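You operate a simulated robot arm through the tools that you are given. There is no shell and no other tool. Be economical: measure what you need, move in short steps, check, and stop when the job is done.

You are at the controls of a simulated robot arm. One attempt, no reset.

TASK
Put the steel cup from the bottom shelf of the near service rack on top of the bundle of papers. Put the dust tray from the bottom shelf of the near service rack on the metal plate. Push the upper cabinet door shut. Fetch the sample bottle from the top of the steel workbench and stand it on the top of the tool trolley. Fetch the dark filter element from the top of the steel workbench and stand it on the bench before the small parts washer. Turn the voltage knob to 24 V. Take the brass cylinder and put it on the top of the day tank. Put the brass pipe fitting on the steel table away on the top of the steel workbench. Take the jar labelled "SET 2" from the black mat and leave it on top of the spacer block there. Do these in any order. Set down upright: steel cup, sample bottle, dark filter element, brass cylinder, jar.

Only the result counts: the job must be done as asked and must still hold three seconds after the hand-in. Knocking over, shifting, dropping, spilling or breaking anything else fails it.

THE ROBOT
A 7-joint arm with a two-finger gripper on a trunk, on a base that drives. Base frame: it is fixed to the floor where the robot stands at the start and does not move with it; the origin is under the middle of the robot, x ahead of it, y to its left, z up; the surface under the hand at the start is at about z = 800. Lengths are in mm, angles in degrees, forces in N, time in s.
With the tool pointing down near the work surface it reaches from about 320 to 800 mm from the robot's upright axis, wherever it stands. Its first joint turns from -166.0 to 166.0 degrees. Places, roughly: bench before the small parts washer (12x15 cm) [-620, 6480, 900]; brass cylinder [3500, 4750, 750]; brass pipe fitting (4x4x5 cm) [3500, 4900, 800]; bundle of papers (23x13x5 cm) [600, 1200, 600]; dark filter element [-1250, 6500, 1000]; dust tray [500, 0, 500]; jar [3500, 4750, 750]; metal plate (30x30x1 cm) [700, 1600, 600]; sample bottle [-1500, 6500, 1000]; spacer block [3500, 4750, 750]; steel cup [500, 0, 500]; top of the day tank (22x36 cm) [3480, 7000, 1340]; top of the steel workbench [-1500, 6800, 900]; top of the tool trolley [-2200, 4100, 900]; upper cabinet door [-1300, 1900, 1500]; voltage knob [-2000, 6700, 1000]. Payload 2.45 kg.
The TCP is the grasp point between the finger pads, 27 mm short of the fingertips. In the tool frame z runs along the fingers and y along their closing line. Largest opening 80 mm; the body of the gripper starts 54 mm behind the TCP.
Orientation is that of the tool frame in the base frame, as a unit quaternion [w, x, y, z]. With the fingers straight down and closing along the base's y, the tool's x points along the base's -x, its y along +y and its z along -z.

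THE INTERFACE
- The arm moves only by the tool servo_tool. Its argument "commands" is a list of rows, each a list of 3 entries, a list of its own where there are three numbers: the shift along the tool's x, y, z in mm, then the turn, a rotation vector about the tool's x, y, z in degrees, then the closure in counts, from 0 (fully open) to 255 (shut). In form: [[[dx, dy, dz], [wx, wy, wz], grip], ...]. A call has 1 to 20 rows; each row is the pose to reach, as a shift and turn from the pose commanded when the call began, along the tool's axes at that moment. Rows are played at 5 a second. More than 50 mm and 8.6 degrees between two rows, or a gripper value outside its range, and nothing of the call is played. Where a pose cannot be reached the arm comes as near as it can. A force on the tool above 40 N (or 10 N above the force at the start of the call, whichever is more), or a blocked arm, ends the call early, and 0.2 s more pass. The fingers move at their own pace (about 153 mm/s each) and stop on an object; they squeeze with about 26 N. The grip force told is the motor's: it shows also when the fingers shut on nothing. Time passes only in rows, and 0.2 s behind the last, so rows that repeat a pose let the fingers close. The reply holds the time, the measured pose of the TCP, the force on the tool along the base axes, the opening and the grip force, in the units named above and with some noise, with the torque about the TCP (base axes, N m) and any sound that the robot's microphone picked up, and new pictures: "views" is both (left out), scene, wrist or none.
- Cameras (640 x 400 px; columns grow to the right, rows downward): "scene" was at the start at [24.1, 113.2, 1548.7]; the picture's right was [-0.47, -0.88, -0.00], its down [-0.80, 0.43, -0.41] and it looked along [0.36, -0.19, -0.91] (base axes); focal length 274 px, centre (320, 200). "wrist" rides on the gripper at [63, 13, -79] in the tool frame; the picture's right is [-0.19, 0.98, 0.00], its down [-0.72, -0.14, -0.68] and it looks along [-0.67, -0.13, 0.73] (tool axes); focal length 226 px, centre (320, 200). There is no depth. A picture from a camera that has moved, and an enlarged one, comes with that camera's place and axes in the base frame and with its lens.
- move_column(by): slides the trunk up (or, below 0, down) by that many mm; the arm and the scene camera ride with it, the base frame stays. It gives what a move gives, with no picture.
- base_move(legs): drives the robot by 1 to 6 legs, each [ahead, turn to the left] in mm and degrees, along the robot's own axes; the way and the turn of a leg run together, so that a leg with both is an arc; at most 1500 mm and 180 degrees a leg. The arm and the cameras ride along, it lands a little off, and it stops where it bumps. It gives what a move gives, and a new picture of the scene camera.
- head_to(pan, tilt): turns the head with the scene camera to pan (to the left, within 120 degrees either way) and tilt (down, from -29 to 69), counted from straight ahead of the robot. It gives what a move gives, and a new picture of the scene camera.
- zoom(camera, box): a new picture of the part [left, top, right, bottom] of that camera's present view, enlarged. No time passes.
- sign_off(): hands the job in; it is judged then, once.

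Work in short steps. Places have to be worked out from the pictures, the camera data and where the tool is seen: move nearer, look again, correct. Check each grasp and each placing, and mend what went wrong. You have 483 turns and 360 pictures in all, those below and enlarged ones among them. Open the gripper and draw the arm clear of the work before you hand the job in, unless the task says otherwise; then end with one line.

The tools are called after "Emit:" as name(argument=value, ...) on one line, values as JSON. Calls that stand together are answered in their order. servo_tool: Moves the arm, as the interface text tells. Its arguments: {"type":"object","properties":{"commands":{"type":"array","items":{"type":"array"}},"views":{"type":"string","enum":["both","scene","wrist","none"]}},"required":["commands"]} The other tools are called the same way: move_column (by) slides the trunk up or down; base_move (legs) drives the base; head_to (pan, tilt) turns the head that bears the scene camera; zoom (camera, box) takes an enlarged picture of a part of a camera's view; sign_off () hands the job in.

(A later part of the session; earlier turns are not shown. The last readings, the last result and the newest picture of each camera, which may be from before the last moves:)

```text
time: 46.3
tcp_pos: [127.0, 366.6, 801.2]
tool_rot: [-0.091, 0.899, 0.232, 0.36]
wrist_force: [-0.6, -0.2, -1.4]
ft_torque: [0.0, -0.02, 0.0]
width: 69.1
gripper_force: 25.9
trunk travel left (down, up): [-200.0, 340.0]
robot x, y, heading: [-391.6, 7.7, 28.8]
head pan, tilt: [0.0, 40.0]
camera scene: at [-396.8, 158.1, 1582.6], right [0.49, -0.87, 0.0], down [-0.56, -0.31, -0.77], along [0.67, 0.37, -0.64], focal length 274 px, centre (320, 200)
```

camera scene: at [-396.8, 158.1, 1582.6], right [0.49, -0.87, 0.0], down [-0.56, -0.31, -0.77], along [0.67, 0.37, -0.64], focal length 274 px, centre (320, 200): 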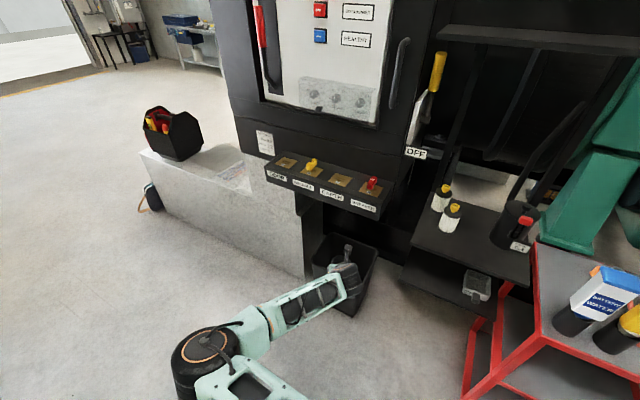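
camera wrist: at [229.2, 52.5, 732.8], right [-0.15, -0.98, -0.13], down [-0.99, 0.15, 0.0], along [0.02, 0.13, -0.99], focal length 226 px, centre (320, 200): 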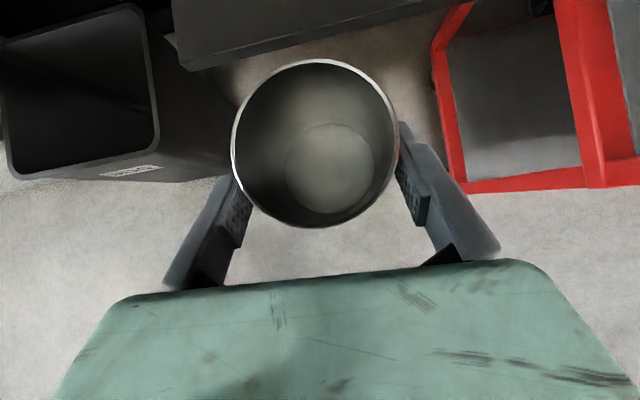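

The turn was blocked at 29°. I look at what the base meets behind right and left.

Emit:
head_to(pan=-118, tilt=55)

Emit:
head_to(pan=118, tilt=55)

```text
time: 48.2
tcp_pos: [125.8, 366.4, 802.0]
tool_rot: [-0.091, 0.899, 0.232, 0.361]
wrist_force: [0.1, 0.3, -1.6]
ft_torque: [-0.03, 0.05, 0.0]
width: 69.2
gripper_force: 26.4
trunk travel left (down, up): [-200.0, 340.0]
robot x, y, heading: [-386.1, 5.4, 28.9]
head pan, tilt: [-118.0, 55.0]
camera scene: at [-469.6, 44.7, 1562.0], right [-1.0, -0.02, 0.0], down [-0.02, 0.82, -0.57], along [0.01, -0.57, -0.82], focal length 274 px, centre (320, 200)
```

scene: 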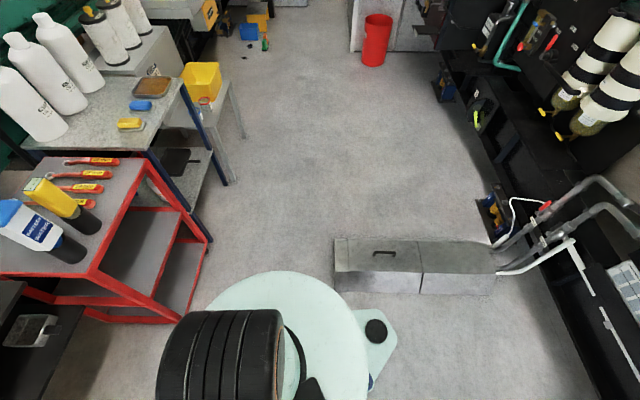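

```text
time: 51.6
tcp_pos: [126.0, 366.8, 801.7]
tool_rot: [-0.091, 0.899, 0.232, 0.361]
wrist_force: [-0.1, 0.2, -0.8]
ft_torque: [-0.04, -0.04, 0.02]
width: 69.0
gripper_force: 26.3
trunk travel left (down, up): [-200.0, 340.0]
robot x, y, heading: [-389.7, 6.0, 29.1]
head pan, tilt: [118.0, 55.0]
camera scene: at [-531.5, 156.0, 1562.0], right [0.54, 0.84, 0.0], down [0.69, -0.45, -0.57], along [-0.48, 0.31, -0.82], focal length 274 px, centre (320, 200)
```

scene: 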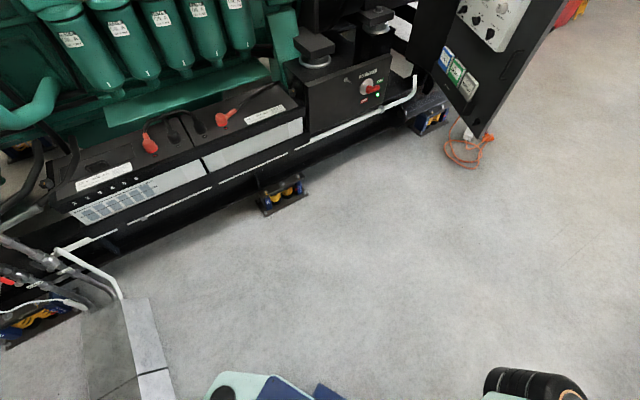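

Emit:
head_to(pan=30, tilt=55)

Emit:
zoom(camera="wrist", box=[0, 0, 640, 400])

```text
time: 53.2
tcp_pos: [127.5, 366.2, 802.6]
tool_rot: [-0.091, 0.899, 0.232, 0.361]
wrist_force: [0.1, -0.4, -1.1]
ft_torque: [0.0, 0.01, -0.02]
width: 68.9
gripper_force: 26.1
trunk travel left (down, up): [-200.0, 340.0]
robot x, y, heading: [-393.8, 0.9, 28.9]
head pan, tilt: [30.0, 55.0]
camera scene: at [-434.0, 178.7, 1561.9], right [0.86, -0.51, 0.0], down [-0.42, -0.7, -0.57], along [0.29, 0.49, -0.82], focal length 274 px, centre (320, 200)
```

scene: 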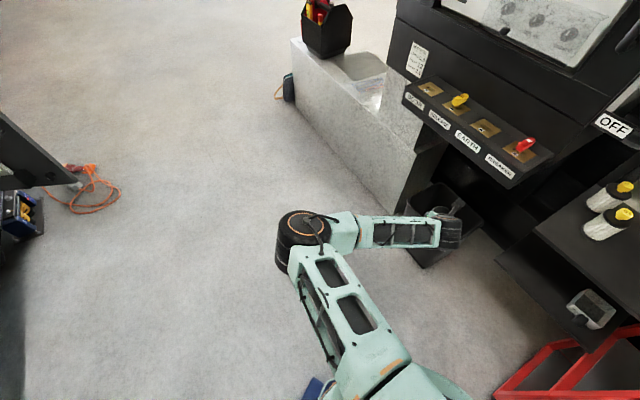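

```text
1.00 times, centred on (320, 200) of wrist (not enlarged: the box is as wide or as high as the picture)
camera zoom: at [124.2, 352.0, 902.8], right [0.35, -0.93, -0.13], down [-0.94, -0.35, 0.0], along [-0.04, 0.12, -0.99], focal length 226 px, centre (320, 200)
```

zoom: 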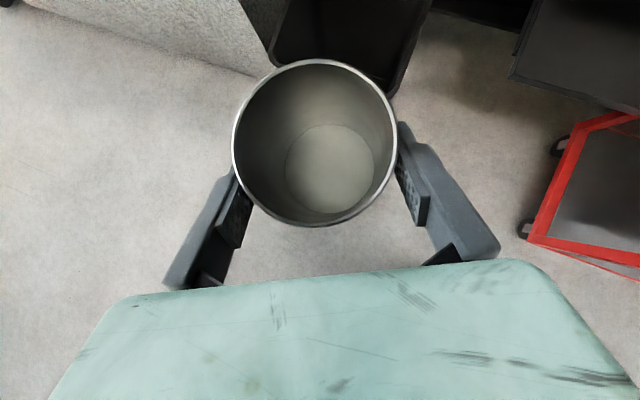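

The arm is clear, so the base's rear is probably near the step. I go forward a little and continue turning.

Emit:
base_move(legs=[[80, 0], [0, 61]])

```text
time: 57.0
tcp_pos: [-382.6, 669.9, 801.7]
tool_rot: [-0.261, 0.658, 0.655, 0.266]
wrist_force: [-0.8, 0.2, -1.7]
ft_torque: [-0.04, 0.02, 0.0]
width: 69.4
gripper_force: 25.8
trunk travel left (down, up): [-200.0, 340.0]
robot x, y, heading: [-318.7, 41.4, 89.9]
head pan, tilt: [30.0, 55.0]
camera scene: at [-491.1, 86.5, 1561.9], right [0.87, 0.5, 0.0], down [0.41, -0.71, -0.57], along [-0.29, 0.5, -0.82], focal length 274 px, centre (320, 200)
```

scene: 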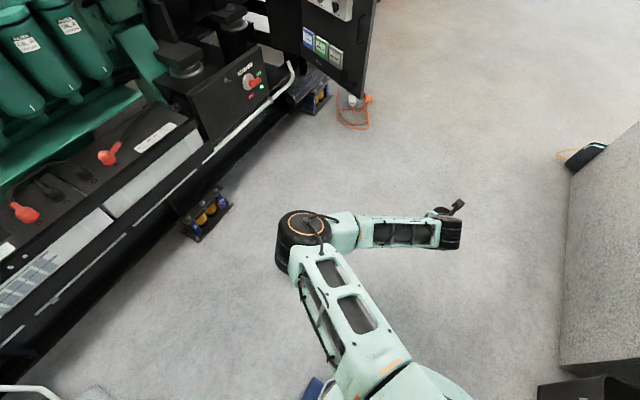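

Emit:
base_move(legs=[[1130, 0], [0, -90]])

Emit:
head_to(pan=0, tilt=45)

```text
time: 66.7
tcp_pos: [311.8, 1229.7, 800.8]
tool_rot: [0.006, 0.928, -0.008, 0.372]
wrist_force: [0.7, 0.2, -0.4]
ft_torque: [0.0, 0.02, 0.01]
width: 68.9
gripper_force: 25.8
trunk travel left (down, up): [-200.0, 340.0]
robot x, y, heading: [-318.0, 1170.6, -0.5]
head pan, tilt: [30.0, 55.0]
camera scene: at [-268.2, 1346.4, 1561.9], right [0.49, -0.87, 0.0], down [-0.71, -0.4, -0.57], along [0.5, 0.28, -0.82], focal length 274 px, centre (320, 200)
```

scene: 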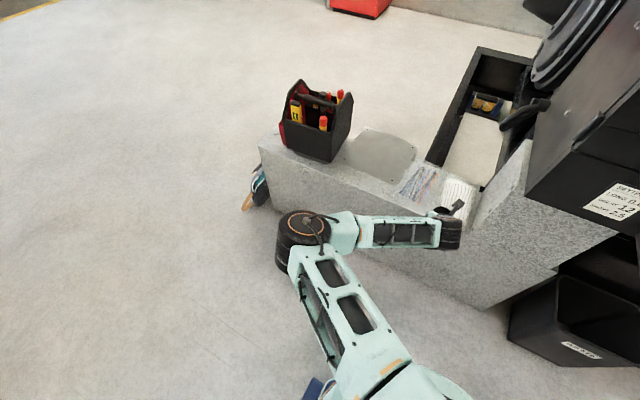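

```text
time: 67.7
tcp_pos: [311.4, 1228.4, 801.8]
tool_rot: [0.004, 0.928, -0.007, 0.373]
wrist_force: [0.2, 0.3, -1.4]
ft_torque: [-0.02, 0.02, 0.01]
width: 68.9
gripper_force: 26.3
trunk travel left (down, up): [-200.0, 340.0]
robot x, y, heading: [-314.1, 1171.7, -0.4]
head pan, tilt: [0.0, 45.0]
camera scene: at [-249.8, 1310.2, 1575.3], right [-0.01, -1.0, 0.0], down [-0.71, 0.01, -0.71], along [0.71, -0.01, -0.71], focal length 274 px, centre (320, 200)
```

scene: 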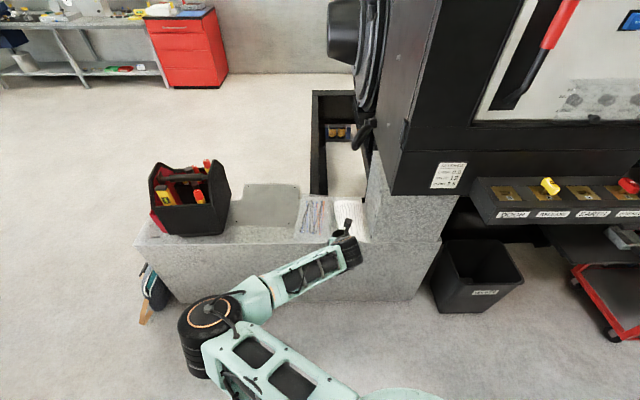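

Emit:
zoom(camera="scene", box=[200, 150, 400, 275])

Emit:
zoom(camera="wrist", box=[0, 0, 640, 400])

```text
3.20 times, centred on (300, 212) of scene
camera zoom: at [-249.8, 1310.2, 1575.3], right [-0.01, -1.0, 0.0], down [-0.71, 0.01, -0.71], along [0.71, -0.01, -0.71], focal length 875 px, centre (384, 160)
```

zoom: 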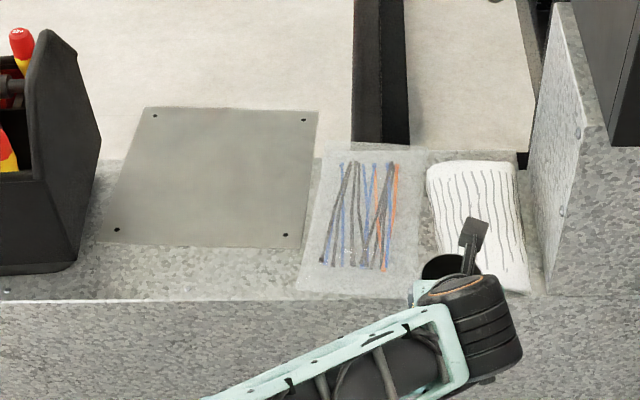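

```text
1.00 times, centred on (320, 200) of wrist (not enlarged: the box is as wide or as high as the picture)
camera zoom: at [301.9, 1217.3, 902.8], right [-0.16, -0.98, -0.13], down [-0.99, 0.16, 0.0], along [0.02, 0.13, -0.99], focal length 226 px, centre (320, 200)
```

zoom: 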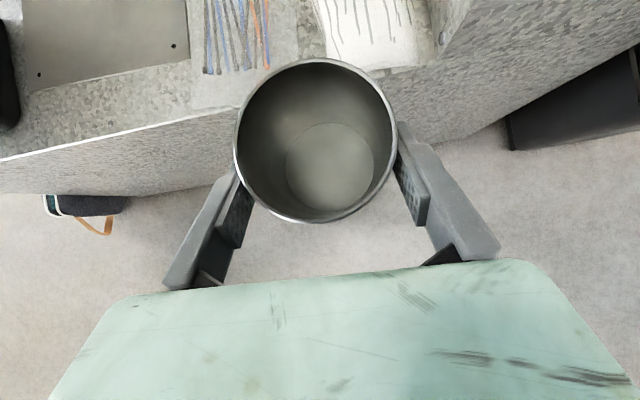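

The papers pad is around x 440–665, y≈1174, top ≈650. I shift the hand sideways to y≈1175 and drive forward.

Emit:
servo_tool(commands=[[[0, 27, 0], [0, 0, 0], 255], [[0, 55, 0], [0, 0, 0], 255]], views="none")

Emit:
base_move(legs=[[190, 0]])

Emit:
servo_tool(commands=[[[0, 0, 0], [0, 0, 0], 255]], views="wrist")

```text
time: 68.3
tcp_pos: [310.4, 1173.7, 801.5]
tool_rot: [0.006, 0.928, -0.007, 0.372]
wrist_force: [-0.1, 0.1, -0.7]
ft_torque: [0.03, 0.01, 0.02]
width: 68.8
gripper_force: 25.9
trunk travel left (down, up): [-200.0, 340.0]
robot x, y, heading: [-319.2, 1171.1, -0.6]
head pan, tilt: [0.0, 45.0]
```

```text
time: 69.8
tcp_pos: [503.0, 1167.3, 801.1]
tool_rot: [0.006, 0.928, -0.009, 0.373]
wrist_force: [-0.1, -0.5, -1.6]
ft_torque: [-0.01, 0.0, 0.0]
width: 69.1
gripper_force: 25.6
trunk travel left (down, up): [-200.0, 340.0]
robot x, y, heading: [-125.0, 1165.9, -1.3]
head pan, tilt: [0.0, 45.0]
camera scene: at [-57.0, 1306.7, 1575.3], right [-0.02, -1.0, 0.0], down [-0.71, 0.01, -0.71], along [0.71, -0.01, -0.71], focal length 274 px, centre (320, 200)
```

scene: 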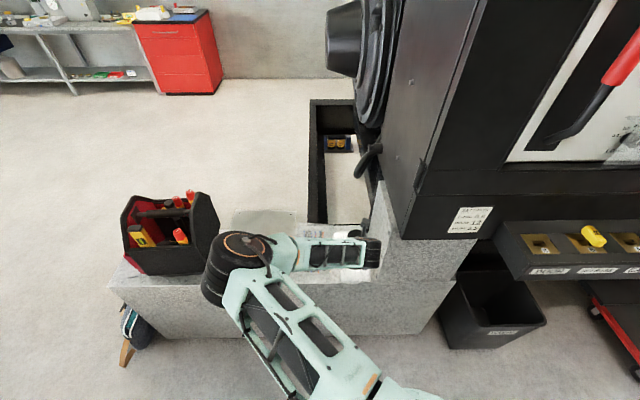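

```text
time: 70.2
tcp_pos: [501.9, 1168.4, 799.7]
tool_rot: [0.007, 0.928, -0.01, 0.373]
wrist_force: [-0.8, -0.2, -1.8]
ft_torque: [-0.02, 0.0, 0.01]
width: 69.2
gripper_force: 25.8
trunk travel left (down, up): [-200.0, 340.0]
robot x, y, heading: [-124.0, 1165.7, -0.8]
head pan, tilt: [0.0, 45.0]
camera wrist: at [492.8, 1156.1, 902.5], right [-0.16, -0.98, -0.13], down [-0.99, 0.16, 0.0], along [0.02, 0.13, -0.99], focal length 226 px, centre (320, 200)
```

wrist: 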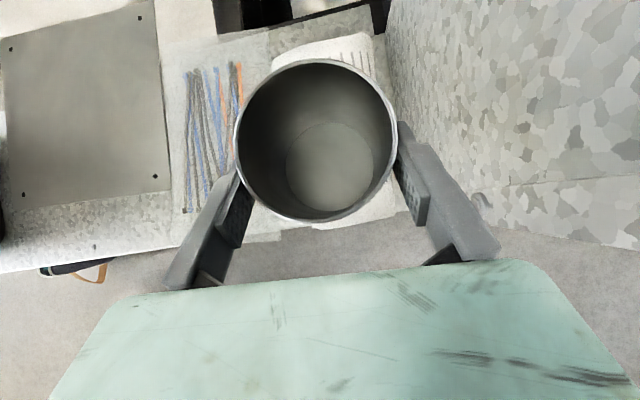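

Emit:
base_move(legs=[[56, 0]])

Emit:
move_column(by=-85)

Emit:
servo_tool(commands=[[[0, 0, 0], [0, 0, 0], 255]], views="both")

```text
time: 71.2
tcp_pos: [558.1, 1167.8, 801.5]
tool_rot: [0.005, 0.929, -0.009, 0.371]
wrist_force: [0.4, -0.9, -1.2]
ft_torque: [0.0, 0.02, -0.03]
width: 69.1
gripper_force: 25.9
trunk travel left (down, up): [-200.0, 340.0]
robot x, y, heading: [-66.0, 1167.6, -0.8]
head pan, tilt: [0.0, 45.0]
camera scene: at [-0.3, 1305.7, 1575.3], right [-0.02, -1.0, 0.0], down [-0.71, 0.01, -0.71], along [0.71, -0.01, -0.71], focal length 274 px, centre (320, 200)
```

scene: 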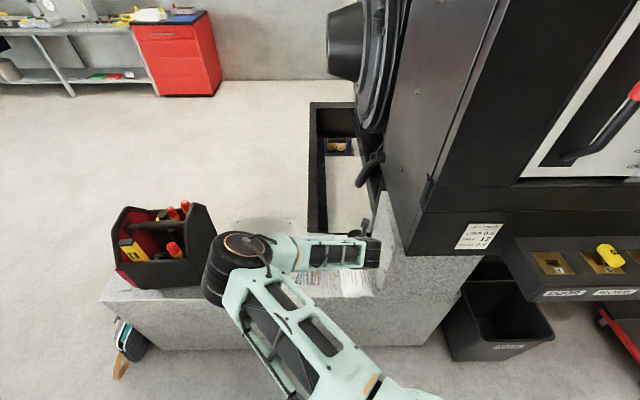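

```text
time: 72.4
tcp_pos: [559.1, 1167.3, 716.4]
tool_rot: [0.007, 0.928, -0.01, 0.372]
wrist_force: [0.7, -0.1, -1.1]
ft_torque: [0.0, 0.01, -0.02]
width: 68.7
gripper_force: 25.7
trunk travel left (down, up): [-115.0, 425.0]
robot x, y, heading: [-71.4, 1169.0, -0.7]
head pan, tilt: [0.0, 45.0]
```

```text
time: 72.8
tcp_pos: [559.3, 1167.9, 716.6]
tool_rot: [0.005, 0.928, -0.008, 0.372]
wrist_force: [0.1, 0.1, -1.5]
ft_torque: [-0.02, 0.0, 0.0]
width: 69.3
gripper_force: 26.1
trunk travel left (down, up): [-115.0, 425.0]
robot x, y, heading: [-67.6, 1167.8, -1.1]
head pan, tilt: [0.0, 45.0]
camera scene: at [-0.9, 1305.7, 1490.4], right [-0.02, -1.0, 0.0], down [-0.71, 0.01, -0.71], along [0.71, -0.01, -0.71], focal length 274 px, centre (320, 200)
camera wrist: at [549.5, 1155.4, 817.5], right [-0.16, -0.98, -0.13], down [-0.99, 0.16, 0.0], along [0.02, 0.13, -0.99], focal length 226 px, centre (320, 200)
```

scene: 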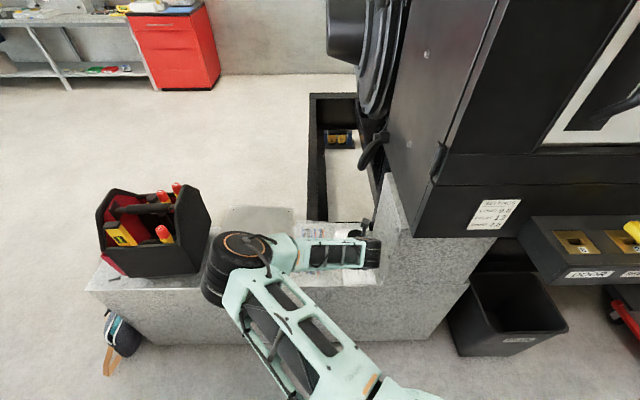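
wrist: 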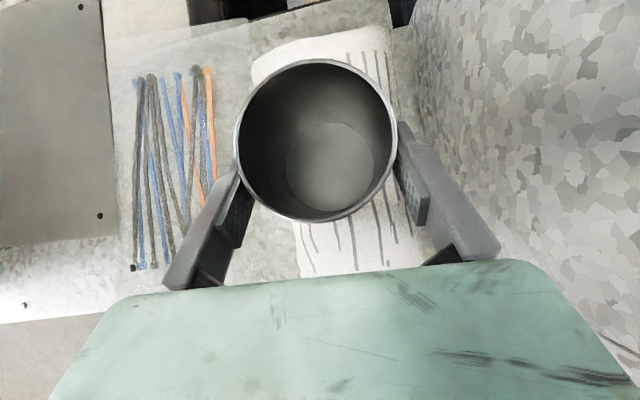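

Emit:
servo_tool(commands=[[[-2.8, 0, 2.9], [0, 0, 0], 255], [[-5.5, 0, 5.8], [0, 0, 0], 255], [[-8.3, 0, 8.6], [0, 0, 0], 255], [[-9.7, 0, 10.1], [0, 0, 0], 255], [[-11, 0, 11.5], [0, 0, 0], 255]], views="none")

```text
time: 74.0
tcp_pos: [559.9, 1167.0, 701.3]
tool_rot: [0.006, 0.928, -0.009, 0.373]
wrist_force: [0.8, -0.5, -1.9]
ft_torque: [-0.02, 0.06, 0.02]
width: 69.0
gripper_force: 26.2
trunk travel left (down, up): [-115.0, 425.0]
robot x, y, heading: [-67.6, 1166.3, -1.1]
head pan, tilt: [0.0, 45.0]
```

Emit:
servo_tool(commands=[[[-1.4, 0, 1.4], [0, 0, 0], 255], [[-2.8, 0, 2.9], [0, 0, 0], 255], [[-4.2, 0, 4.3], [0, 0, 0], 255]], views="none")

Emit:
servo_tool(commands=[[[-1.4, 0, 1.4], [0, 0, 0], 255], [[-2.8, 0, 2.9], [0, 0, 0], 255], [[-4.2, 0, 4.3], [0, 0, 0], 255]], views="wrist")

```text
time: 74.8
tcp_pos: [558.9, 1166.3, 695.7]
tool_rot: [0.006, 0.928, -0.01, 0.372]
wrist_force: [0.4, 0.9, 2.1]
ft_torque: [-0.02, -0.15, 0.02]
width: 69.1
gripper_force: 26.0
trunk travel left (down, up): [-115.0, 425.0]
robot x, y, heading: [-67.5, 1165.4, -1.2]
head pan, tilt: [0.0, 45.0]
```

```text
time: 75.6
tcp_pos: [558.8, 1166.8, 689.1]
tool_rot: [0.006, 0.928, -0.009, 0.372]
wrist_force: [-0.2, 0.5, 2.8]
ft_torque: [0.01, -0.21, -0.02]
width: 69.0
gripper_force: 25.4
trunk travel left (down, up): [-115.0, 425.0]
robot x, y, heading: [-68.5, 1167.8, -1.0]
head pan, tilt: [0.0, 45.0]
camera wrist: at [549.2, 1154.9, 789.6], right [-0.16, -0.98, -0.13], down [-0.99, 0.16, 0.0], along [0.02, 0.13, -0.99], focal length 226 px, centre (320, 200)
```

wrist: 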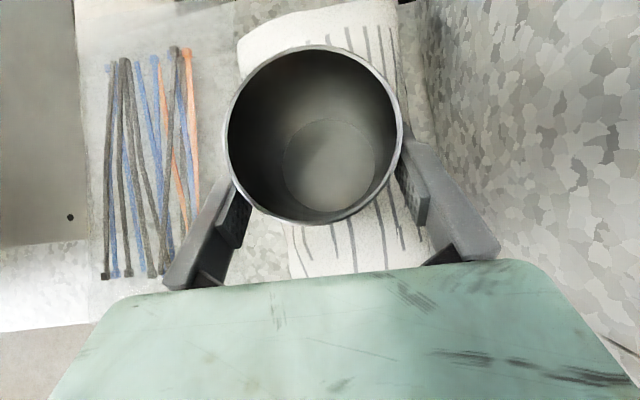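

Contact with the papers. Release and withdraw along the tool axis.

Emit:
servo_tool(commands=[[[0.7, 0, -0.7], [0, 0, 0], 160], [[0.7, 0, -0.7], [0, 0, 0], 60], [[0.7, 0, -0.7], [0, 0, 0], 0], [[0.7, 0, -0.7], [0, 0, 0], 0], [[0, 0, -15], [0, 0, 0], 0], [[0, 0, -35], [0, 0, 0], 0], [[0, 0, -60], [0, 0, 0], 0], [[0, 0, -90], [0, 0, 0], 0]], views="wrist")

```text
time: 77.4
tcp_pos: [496.7, 1168.6, 754.0]
tool_rot: [0.006, 0.928, -0.009, 0.372]
wrist_force: [-0.4, -0.1, 0.4]
ft_torque: [0.0, -0.05, -0.02]
width: 79.8
gripper_force: 0.0
trunk travel left (down, up): [-115.0, 425.0]
robot x, y, heading: [-66.2, 1164.9, -1.0]
head pan, tilt: [0.0, 45.0]
camera wrist: at [487.2, 1156.8, 854.6], right [-0.16, -0.98, -0.13], down [-0.99, 0.16, 0.0], along [0.02, 0.13, -0.99], focal length 226 px, centre (320, 200)
```

wrist: 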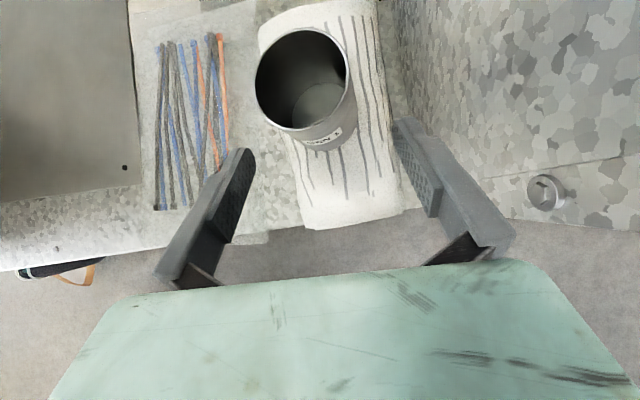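

Emit:
zoom(camera="wrist", box=[220, 0, 420, 240])

```text
1.67 times, centred on (320, 120) of wrist
camera zoom: at [487.2, 1156.8, 854.6], right [-0.16, -0.98, -0.13], down [-0.99, 0.16, 0.0], along [0.02, 0.13, -0.99], focal length 377 px, centre (320, 333)
```

zoom: 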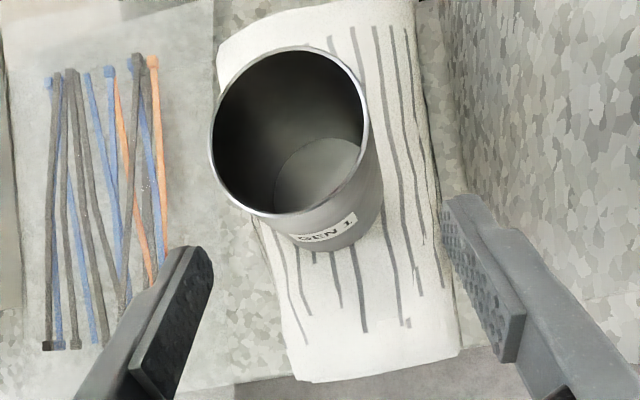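

The cup stands on the papers. Now back away and return to the rack for the dust tray.

Emit:
base_move(legs=[[-270, 0], [0, -89], [1230, 0]])

```text
time: 88.9
tcp_pos: [-294.3, -621.5, 754.1]
tool_rot: [0.263, 0.66, -0.653, 0.262]
wrist_force: [0.2, -0.2, 0.0]
ft_torque: [-0.01, 0.0, 0.01]
width: 80.0
gripper_force: 0.0
trunk travel left (down, up): [-115.0, 425.0]
robot x, y, heading: [-315.7, -58.5, -89.3]
head pan, tilt: [0.0, 45.0]
camera scene: at [-169.7, -116.6, 1490.4], right [-1.0, -0.01, 0.0], down [-0.01, 0.71, -0.71], along [0.01, -0.71, -0.71], focal length 274 px, centre (320, 200)
```

scene: 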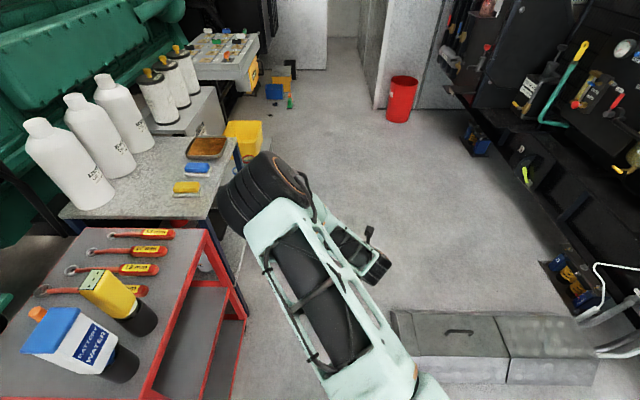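

The red table with tall bottles (tops ≈1065) is within the hand's swing. I raise the trunk fully so that the hand passes above it, then turn left to face the rack.

Emit:
move_column(by=425)

Emit:
base_move(legs=[[0, 89]])

```text
refused: 425 is not a number from -400 to 400
```

```text
time: 91.9
tcp_pos: [180.0, -318.9, 748.6]
tool_rot: [0.101, 0.902, -0.231, 0.349]
wrist_force: [-2.6, 0.3, -1.5]
ft_torque: [-0.08, 0.0, 0.17]
width: 79.5
gripper_force: 0.0
trunk travel left (down, up): [-115.0, 425.0]
robot x, y, heading: [-316.1, -55.6, -28.2]
head pan, tilt: [0.0, 45.0]
stopped in leg 1: the force on the tool passed its limit at 50 N (the readings are from after the stop); the commanded pose is now the measured one
camera scene: at [-190.1, 37.6, 1490.5], right [-0.47, -0.88, 0.0], down [-0.62, 0.33, -0.71], along [0.62, -0.33, -0.71], focal length 274 px, centre (320, 200)
```

scene: 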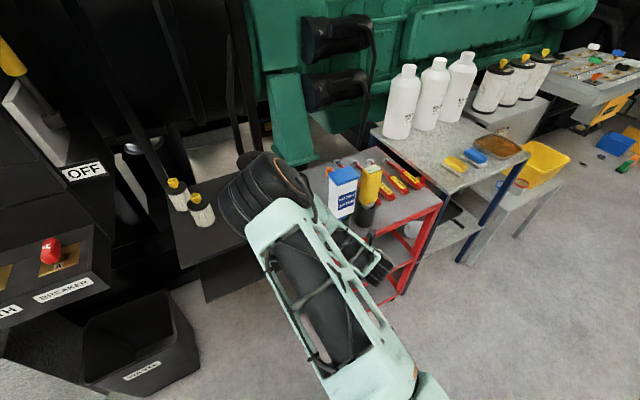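

The lift was refused and the turn still ran, so the hand bumped the red rack's frame. I turn back and check for any disturbance.

Emit:
base_move(legs=[[0, -40]])

Emit:
head_to(pan=20, tilt=45)

```text
time: 94.3
tcp_pos: [-105.4, -575.7, 749.9]
tool_rot: [0.216, 0.767, -0.528, 0.293]
wrist_force: [-0.3, 0.6, 0.2]
ft_torque: [-0.03, 0.03, 0.0]
width: 79.9
gripper_force: 0.0
trunk travel left (down, up): [-115.0, 425.0]
robot x, y, heading: [-310.4, -58.7, -68.2]
head pan, tilt: [0.0, 45.0]
camera scene: at [-157.5, -63.1, 1490.4], right [-0.93, -0.36, 0.0], down [-0.26, 0.66, -0.71], along [0.26, -0.66, -0.71], focal length 274 px, centre (320, 200)
```

scene: 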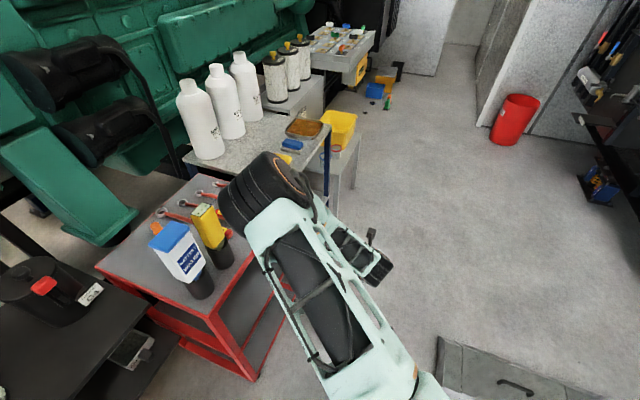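

```text
time: 95.1
tcp_pos: [-105.9, -576.3, 749.4]
tool_rot: [0.215, 0.767, -0.528, 0.293]
wrist_force: [0.0, 0.3, -0.4]
ft_torque: [0.0, 0.0, 0.01]
width: 80.2
gripper_force: 0.1
trunk travel left (down, up): [-115.0, 425.0]
robot x, y, heading: [-314.0, -54.1, -68.3]
head pan, tilt: [20.0, 45.0]
camera scene: at [-133.4, -48.5, 1490.4], right [-0.75, -0.66, 0.0], down [-0.47, 0.53, -0.71], along [0.47, -0.53, -0.71], focal length 274 px, centre (320, 200)
```

scene: 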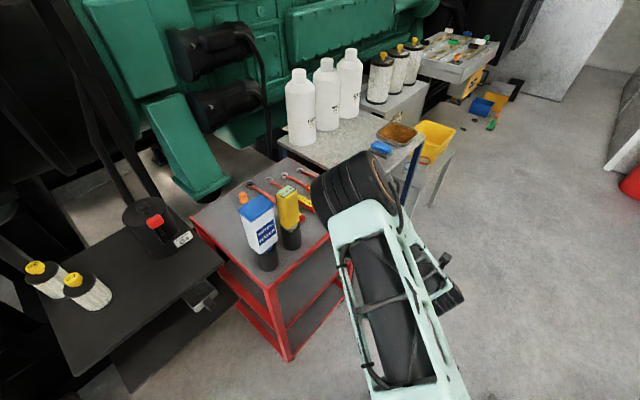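

Nothing appears moved (bottles stand where they were). Raise the trunk 400 first, one call at a time.

Emit:
move_column(by=400)

```text
time: 98.9
tcp_pos: [-104.7, -576.1, 1149.7]
tool_rot: [0.216, 0.767, -0.528, 0.294]
wrist_force: [-0.6, -1.0, 0.6]
ft_torque: [-0.01, -0.01, 0.02]
width: 80.0
gripper_force: 0.1
trunk travel left (down, up): [-515.0, 25.0]
robot x, y, heading: [-313.7, -54.8, -68.8]
head pan, tilt: [20.0, 45.0]
```

Emit:
move_column(by=25)

Emit:
head_to(pan=0, tilt=60)

Emit:
base_move(legs=[[0, 25]])

```text
time: 99.6
tcp_pos: [-105.7, -576.0, 1175.4]
tool_rot: [0.216, 0.767, -0.529, 0.293]
wrist_force: [-0.2, -0.3, -0.1]
ft_torque: [-0.02, 0.01, 0.04]
width: 79.8
gripper_force: 0.0
trunk travel left (down, up): [-540.0, 0.0]
robot x, y, heading: [-313.6, -55.1, -68.8]
head pan, tilt: [20.0, 45.0]
```

```text
time: 100.5
tcp_pos: [-105.4, -575.7, 1174.9]
tool_rot: [0.216, 0.767, -0.528, 0.293]
wrist_force: [-0.5, -0.5, -0.2]
ft_torque: [-0.02, -0.03, -0.02]
width: 80.3
gripper_force: 0.1
trunk travel left (down, up): [-540.0, 0.0]
robot x, y, heading: [-311.1, -62.0, -68.5]
head pan, tilt: [0.0, 60.0]
camera scene: at [-162.6, -49.6, 1895.9], right [-0.93, -0.36, 0.0], down [-0.32, 0.81, -0.5], along [0.18, -0.47, -0.87], focal length 274 px, centre (320, 200)
```

scene: 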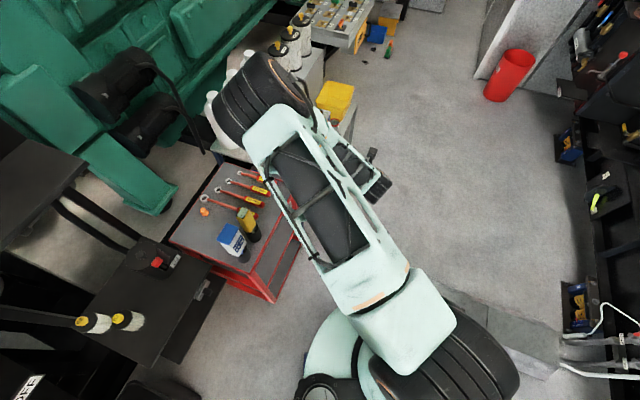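

```text
time: 102.2
tcp_pos: [92.3, -441.1, 1174.0]
tool_rot: [0.147, 0.862, -0.351, 0.333]
wrist_force: [0.8, 0.0, 0.8]
ft_torque: [-0.02, -0.02, -0.03]
width: 80.1
gripper_force: 0.0
trunk travel left (down, up): [-540.0, 0.0]
robot x, y, heading: [-315.1, -56.8, -43.8]
head pan, tilt: [0.0, 60.0]
camera scene: at [-179.2, 12.4, 1895.9], right [-0.69, -0.72, 0.0], down [-0.63, 0.6, -0.5], along [0.36, -0.35, -0.87], focal length 274 px, centre (320, 200)
```

scene: 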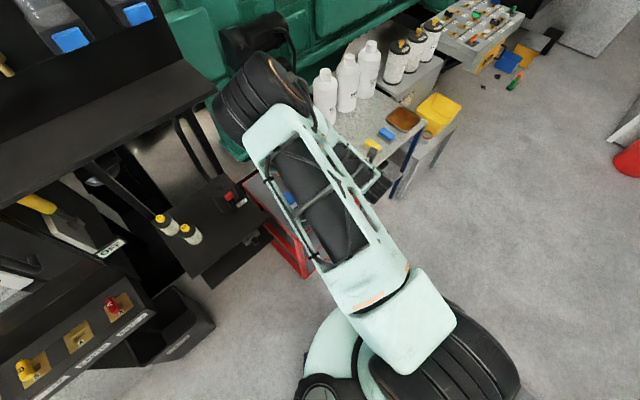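

Emit:
base_move(legs=[[0, 44]])

```text
time: 104.6
tcp_pos: [246.4, -60.0, 1174.6]
tool_rot: [0.015, 0.932, -0.01, 0.363]
wrist_force: [-0.3, -0.2, 0.1]
ft_torque: [0.0, 0.01, 0.01]
width: 80.1
gripper_force: 0.0
trunk travel left (down, up): [-540.0, 0.0]
robot x, y, heading: [-312.8, -59.5, -0.6]
head pan, tilt: [0.0, 60.0]
camera scene: at [-261.9, 83.2, 1895.9], right [-0.01, -1.0, 0.0], down [-0.87, 0.01, -0.5], along [0.5, -0.01, -0.87], focal length 274 px, centre (320, 200)
```

scene: 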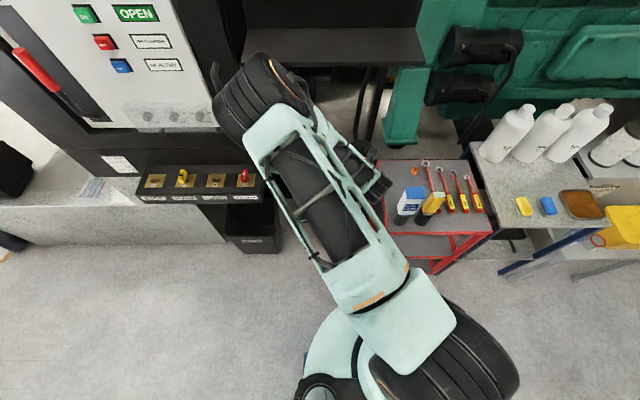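

Emit:
move_column(by=-400)

Emit:
servo_tool(commands=[[[0, 20, 0], [0, 0, 0], 0], [[0, 40, 0], [0, 0, 0], 0]], views="wrist")

```text
time: 108.4
tcp_pos: [246.8, -60.4, 774.8]
tool_rot: [0.015, 0.931, -0.01, 0.364]
wrist_force: [0.6, 0.9, -0.2]
ft_torque: [0.04, -0.02, -0.01]
width: 80.1
gripper_force: 0.1
trunk travel left (down, up): [-140.0, 400.0]
robot x, y, heading: [-314.4, -58.1, -0.5]
head pan, tilt: [0.0, 60.0]
```

```text
time: 109.0
tcp_pos: [244.5, -100.6, 775.2]
tool_rot: [0.015, 0.931, -0.011, 0.364]
wrist_force: [-0.1, -0.3, -0.8]
ft_torque: [0.04, 0.0, -0.01]
width: 80.1
gripper_force: 0.1
trunk travel left (down, up): [-140.0, 400.0]
robot x, y, heading: [-313.4, -58.7, -0.6]
head pan, tilt: [0.0, 60.0]
camera wrist: at [237.3, -110.4, 877.0], right [-0.17, -0.98, -0.11], down [-0.99, 0.17, 0.01], along [0.01, 0.11, -0.99], focal length 226 px, centre (320, 200)
```

wrist: 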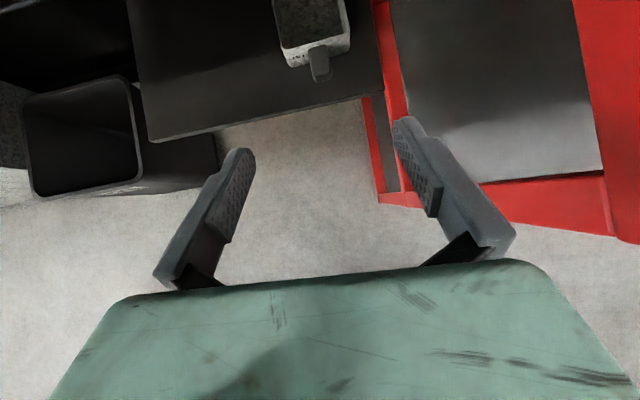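

Emit:
move_column(by=-140)

Emit:
servo_tool(commands=[[[0, 0, 0], [0, 8, 0], 0], [[0, 0, 0], [0, 8, 0], 0]], views="wrist")

```text
time: 110.7
tcp_pos: [244.8, -101.1, 636.1]
tool_rot: [0.016, 0.931, -0.01, 0.364]
wrist_force: [0.3, 0.0, -0.3]
ft_torque: [-0.05, 0.01, 0.02]
width: 80.0
gripper_force: 0.1
trunk travel left (down, up): [0.0, 540.0]
robot x, y, heading: [-314.9, -54.9, -0.3]
head pan, tilt: [0.0, 60.0]
```

```text
time: 111.3
tcp_pos: [244.5, -100.1, 636.1]
tool_rot: [0.014, 0.918, -0.009, 0.396]
wrist_force: [-0.9, -0.2, -0.5]
ft_torque: [0.0, -0.01, 0.04]
width: 80.1
gripper_force: 0.1
out of reach, approached as far as the arm can: row 1, 2
trunk travel left (down, up): [0.0, 540.0]
robot x, y, heading: [-313.3, -57.9, -0.6]
head pan, tilt: [0.0, 60.0]
camera wrist: at [229.9, -110.6, 736.3], right [-0.16, -0.98, -0.12], down [-0.98, 0.17, -0.06], along [0.08, 0.11, -0.99], focal length 226 px, centre (320, 200)
```

wrist: 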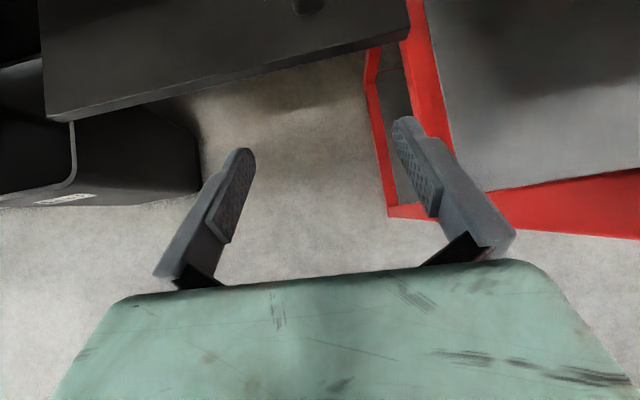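

Emit:
servo_tool(commands=[[[-9, 0, 9], [0, -1, 0], 0], [[-18, 0, 18], [0, -2, 0], 0], [[-25, 0, 25], [0, -3, 0], 0]], views="none")

Emit:
base_move(legs=[[90, 0]])

Emit:
servo_tool(commands=[[[0, 0, 0], [0, 0, 0], 0]], views="wrist")

```text
time: 112.1
tcp_pos: [246.4, -99.9, 599.7]
tool_rot: [0.015, 0.928, -0.01, 0.372]
wrist_force: [-0.4, -0.3, 0.4]
ft_torque: [-0.02, 0.04, -0.01]
width: 80.0
gripper_force: 0.1
trunk travel left (down, up): [0.0, 540.0]
robot x, y, heading: [-314.1, -56.4, -0.7]
head pan, tilt: [0.0, 60.0]
```

```text
time: 113.2
tcp_pos: [335.3, -103.3, 599.3]
tool_rot: [0.015, 0.928, -0.011, 0.371]
wrist_force: [-0.8, 0.9, 0.1]
ft_torque: [-0.01, 0.01, 0.03]
width: 80.1
gripper_force: 0.2
trunk travel left (down, up): [0.0, 540.0]
robot x, y, heading: [-224.4, -59.7, -0.6]
head pan, tilt: [0.0, 60.0]
camera scene: at [-172.8, 81.7, 1355.9], right [-0.01, -1.0, 0.0], down [-0.87, 0.01, -0.5], along [0.5, -0.01, -0.87], focal length 274 px, centre (320, 200)
```

scene: 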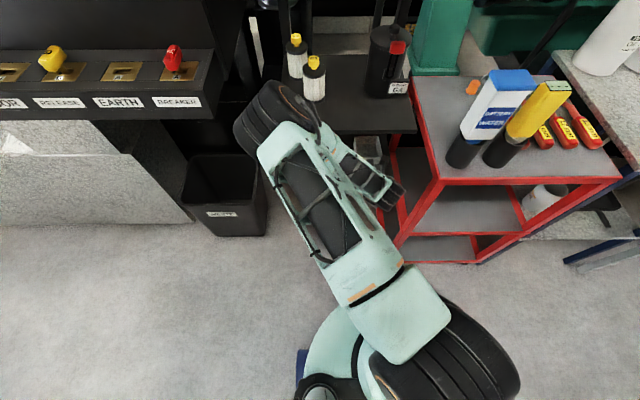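

```text
time: 113.6
tcp_pos: [335.0, -102.8, 599.6]
tool_rot: [0.015, 0.928, -0.011, 0.372]
wrist_force: [-0.6, -0.2, 0.0]
ft_torque: [0.02, -0.02, 0.01]
width: 80.0
gripper_force: 0.1
trunk travel left (down, up): [0.0, 540.0]
robot x, y, heading: [-223.9, -58.2, -0.6]
head pan, tilt: [0.0, 60.0]
camera wrist: at [325.7, -112.7, 700.7], right [-0.17, -0.98, -0.11], down [-0.98, 0.17, -0.01], along [0.03, 0.11, -0.99], focal length 226 px, centre (320, 200)
```

wrist: 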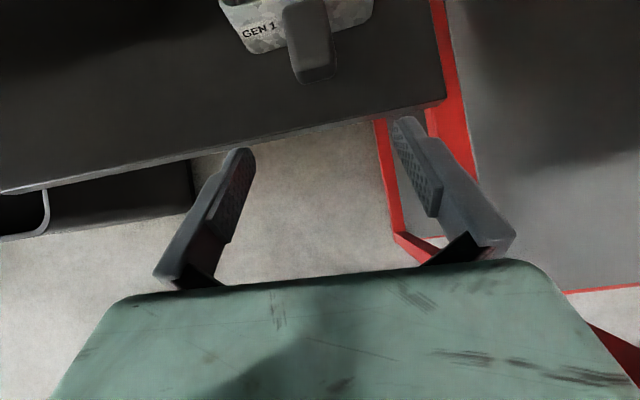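

The handle is about x 395–436, y≈-109, 24 mm wide. I lower to z≈588, align y, and advance so the fingers straddle it.

Emit:
servo_tool(commands=[[[-4, 3, 4], [0, 0, 0], 0], [[-8, 6, 8.3], [0, 0, 0], 0]], views="none")

Emit:
base_move(legs=[[40, 0]])

Emit:
servo_tool(commands=[[[0, 0, 0], [0, 0, 0], 0]], views="wrist")

```text
time: 114.2
tcp_pos: [334.2, -108.9, 588.9]
tool_rot: [0.015, 0.928, -0.011, 0.372]
wrist_force: [0.6, 0.4, 0.4]
ft_torque: [0.0, 0.07, -0.01]
width: 80.0
gripper_force: 0.2
trunk travel left (down, up): [0.0, 540.0]
robot x, y, heading: [-224.2, -55.2, -0.7]
head pan, tilt: [0.0, 60.0]
```

```text
time: 115.1
tcp_pos: [375.0, -109.9, 589.5]
tool_rot: [0.015, 0.928, -0.01, 0.373]
wrist_force: [0.0, 0.5, 0.4]
ft_torque: [0.01, 0.0, 0.0]
width: 80.0
gripper_force: 0.1
trunk travel left (down, up): [0.0, 540.0]
robot x, y, heading: [-187.2, -59.6, -0.8]
head pan, tilt: [0.0, 60.0]
camera scene: at [-133.8, 81.2, 1355.9], right [-0.01, -1.0, 0.0], down [-0.87, 0.01, -0.5], along [0.5, -0.01, -0.87], focal length 274 px, centre (320, 200)
```

scene: 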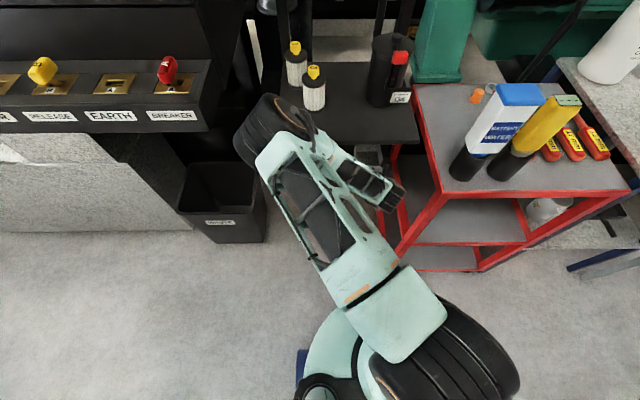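

```text
time: 115.5
tcp_pos: [374.1, -109.9, 588.3]
tool_rot: [0.015, 0.928, -0.011, 0.373]
wrist_force: [0.1, 0.3, 0.8]
ft_torque: [0.02, 0.01, 0.02]
width: 80.1
gripper_force: 0.0
trunk travel left (down, up): [0.0, 540.0]
robot x, y, heading: [-183.8, -55.4, -0.7]
head pan, tilt: [0.0, 60.0]
camera wrist: at [365.0, -119.6, 689.8], right [-0.17, -0.98, -0.11], down [-0.98, 0.17, -0.01], along [0.03, 0.11, -0.99], focal length 226 px, centre (320, 200)
```

wrist: 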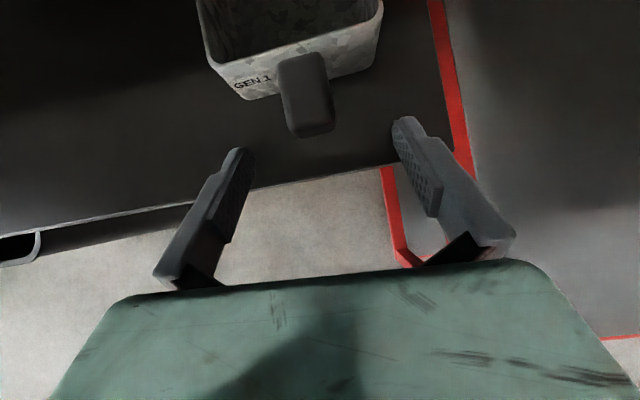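

Emit:
servo_tool(commands=[[[-2, 0, 2], [0, 0, 0], 0], [[-2, 0, 2], [0, 0, 0], 0]], views="none")

Emit:
base_move(legs=[[31, 0]])

Emit:
servo_tool(commands=[[[0, 0, 0], [0, 0, 0], 0]], views="wrist")

```text
time: 116.1
tcp_pos: [375.1, -109.3, 586.0]
tool_rot: [0.015, 0.928, -0.011, 0.372]
wrist_force: [1.0, -0.5, 0.0]
ft_torque: [0.01, 0.01, 0.01]
width: 80.1
gripper_force: 0.0
trunk travel left (down, up): [0.0, 540.0]
robot x, y, heading: [-184.8, -58.0, -0.5]
head pan, tilt: [0.0, 60.0]
```

```text
time: 116.9
tcp_pos: [405.9, -109.4, 585.0]
tool_rot: [0.015, 0.928, -0.01, 0.371]
wrist_force: [-0.6, 0.4, -0.3]
ft_torque: [-0.02, -0.01, 0.01]
width: 80.0
gripper_force: 0.0
trunk travel left (down, up): [0.0, 540.0]
robot x, y, heading: [-153.1, -58.4, -0.5]
head pan, tilt: [0.0, 60.0]
camera scene: at [-102.7, 80.8, 1355.9], right [-0.01, -1.0, 0.0], down [-0.87, 0.01, -0.5], along [0.5, -0.01, -0.87], focal length 274 px, centre (320, 200)
```

scene: 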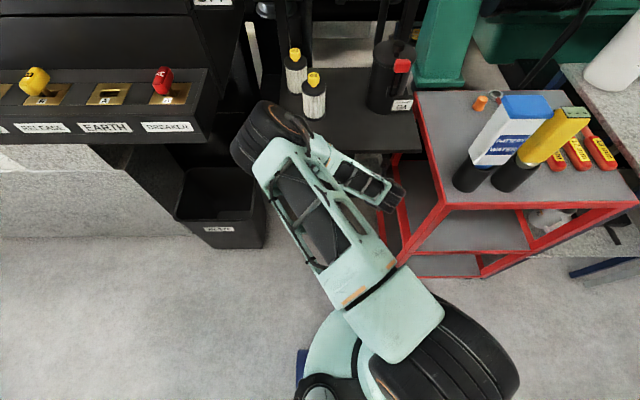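

```text
time: 117.3
tcp_pos: [404.3, -109.8, 584.5]
tool_rot: [0.015, 0.928, -0.011, 0.371]
wrist_force: [-0.1, 0.6, -0.6]
ft_torque: [0.0, 0.02, -0.03]
width: 79.9
gripper_force: 0.1
trunk travel left (down, up): [0.0, 540.0]
robot x, y, heading: [-152.7, -59.8, -0.7]
head pan, tilt: [0.0, 60.0]
camera wrist: at [396.4, -119.8, 687.2], right [-0.17, -0.98, -0.11], down [-0.99, 0.17, -0.01], along [0.03, 0.11, -0.99], focal length 226 px, centre (320, 200)
```

wrist: 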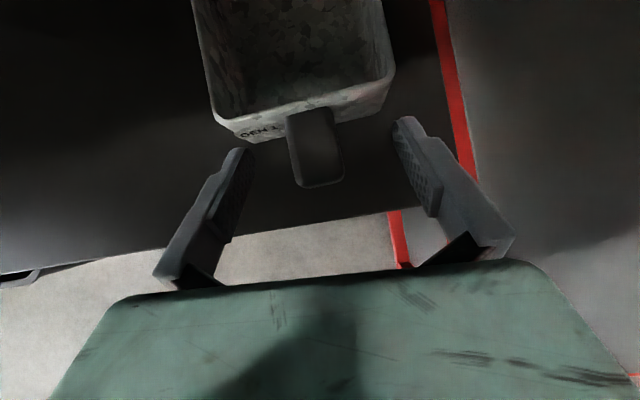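

Fingers straddle the handle; close.

Emit:
servo_tool(commands=[[[0, 0, 0], [0, 0, 0], 120], [[0, 0, 0], [0, 0, 0], 200], [[0, 0, 0], [0, 0, 0], 255], [[0, 0, 0], [0, 0, 0], 255], [[0, 0, 0], [0, 0, 0], 255]], views="wrist")

```text
time: 118.5
tcp_pos: [406.2, -109.9, 585.3]
tool_rot: [0.015, 0.928, -0.011, 0.371]
wrist_force: [0.8, 0.5, -0.1]
ft_torque: [0.0, 0.1, 0.0]
width: 27.5
gripper_force: 26.2
trunk travel left (down, up): [0.0, 540.0]
robot x, y, heading: [-153.0, -57.6, -0.6]
head pan, tilt: [0.0, 60.0]
camera wrist: at [396.5, -119.7, 687.1], right [-0.17, -0.98, -0.11], down [-0.99, 0.17, -0.01], along [0.03, 0.11, -0.99], focal length 226 px, centre (320, 200)
```

wrist: 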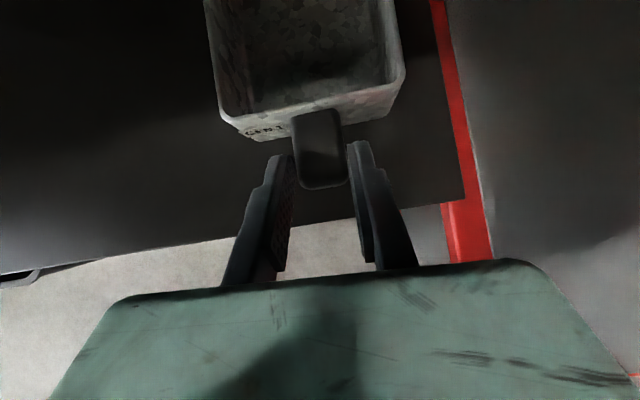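

Gripped at 27 mm. Lift gently 20 mm and check for tilt.

Emit:
move_column(by=20)

Emit:
servo_tool(commands=[[[0, 0, 0], [0, 0, 0], 255]], views="wrist")

```text
time: 119.2
tcp_pos: [405.2, -109.6, 605.5]
tool_rot: [0.015, 0.928, -0.011, 0.372]
wrist_force: [-0.5, -0.4, -2.2]
ft_torque: [-0.01, 0.12, 0.0]
width: 27.4
gripper_force: 25.5
trunk travel left (down, up): [-20.0, 520.0]
robot x, y, heading: [-154.4, -56.1, -0.8]
head pan, tilt: [0.0, 60.0]
```

```text
time: 119.6
tcp_pos: [406.4, -109.0, 605.7]
tool_rot: [0.015, 0.928, -0.01, 0.371]
wrist_force: [-1.4, -1.3, -1.4]
ft_torque: [0.0, 0.11, 0.02]
width: 27.8
gripper_force: 26.1
trunk travel left (down, up): [-20.0, 520.0]
robot x, y, heading: [-153.6, -60.4, -0.5]
head pan, tilt: [0.0, 60.0]
camera wrist: at [396.5, -119.7, 707.1], right [-0.17, -0.98, -0.11], down [-0.99, 0.17, -0.01], along [0.03, 0.11, -0.99], focal length 226 px, centre (320, 200)
```

wrist: 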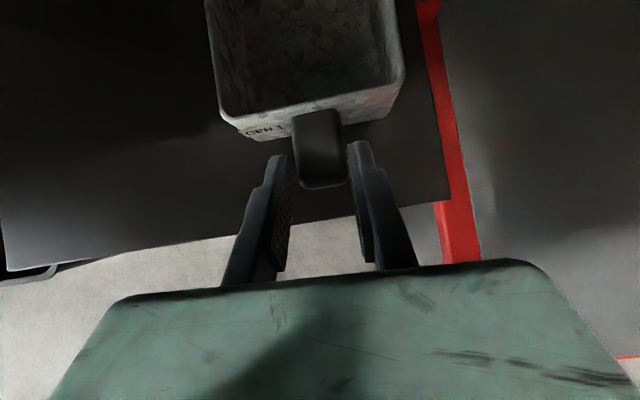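

The tray lifts level. Back out 210 mm.

Emit:
base_move(legs=[[-210, 0]])

Emit:
move_column(by=400)

```text
time: 121.3
tcp_pos: [192.2, -107.6, 606.3]
tool_rot: [0.014, 0.928, -0.009, 0.371]
wrist_force: [0.3, 0.0, -1.8]
ft_torque: [0.0, 0.13, 0.01]
width: 27.5
gripper_force: 26.1
trunk travel left (down, up): [-20.0, 520.0]
robot x, y, heading: [-369.5, -54.8, -0.6]
head pan, tilt: [0.0, 60.0]
camera scene: at [-317.3, 83.3, 1375.9], right [-0.01, -1.0, 0.0], down [-0.87, 0.01, -0.5], along [0.5, -0.01, -0.87], focal length 274 px, centre (320, 200)
```

scene: 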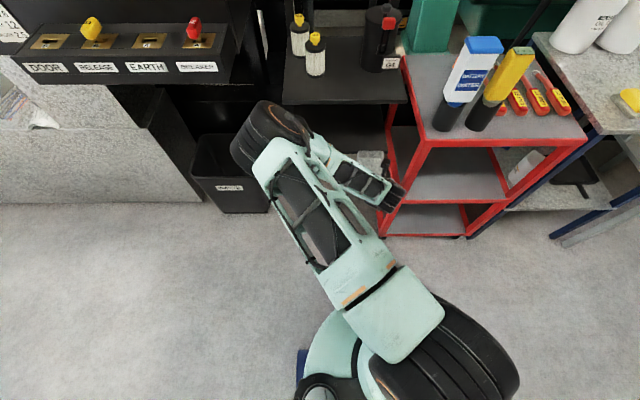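

```text
time: 125.1
tcp_pos: [191.8, -105.2, 1005.4]
tool_rot: [0.015, 0.928, -0.009, 0.372]
wrist_force: [0.4, 0.1, -1.8]
ft_torque: [-0.04, 0.13, -0.01]
width: 27.2
gripper_force: 26.4
trunk travel left (down, up): [-420.0, 120.0]
robot x, y, heading: [-368.9, -53.9, -0.5]
head pan, tilt: [0.0, 60.0]
```

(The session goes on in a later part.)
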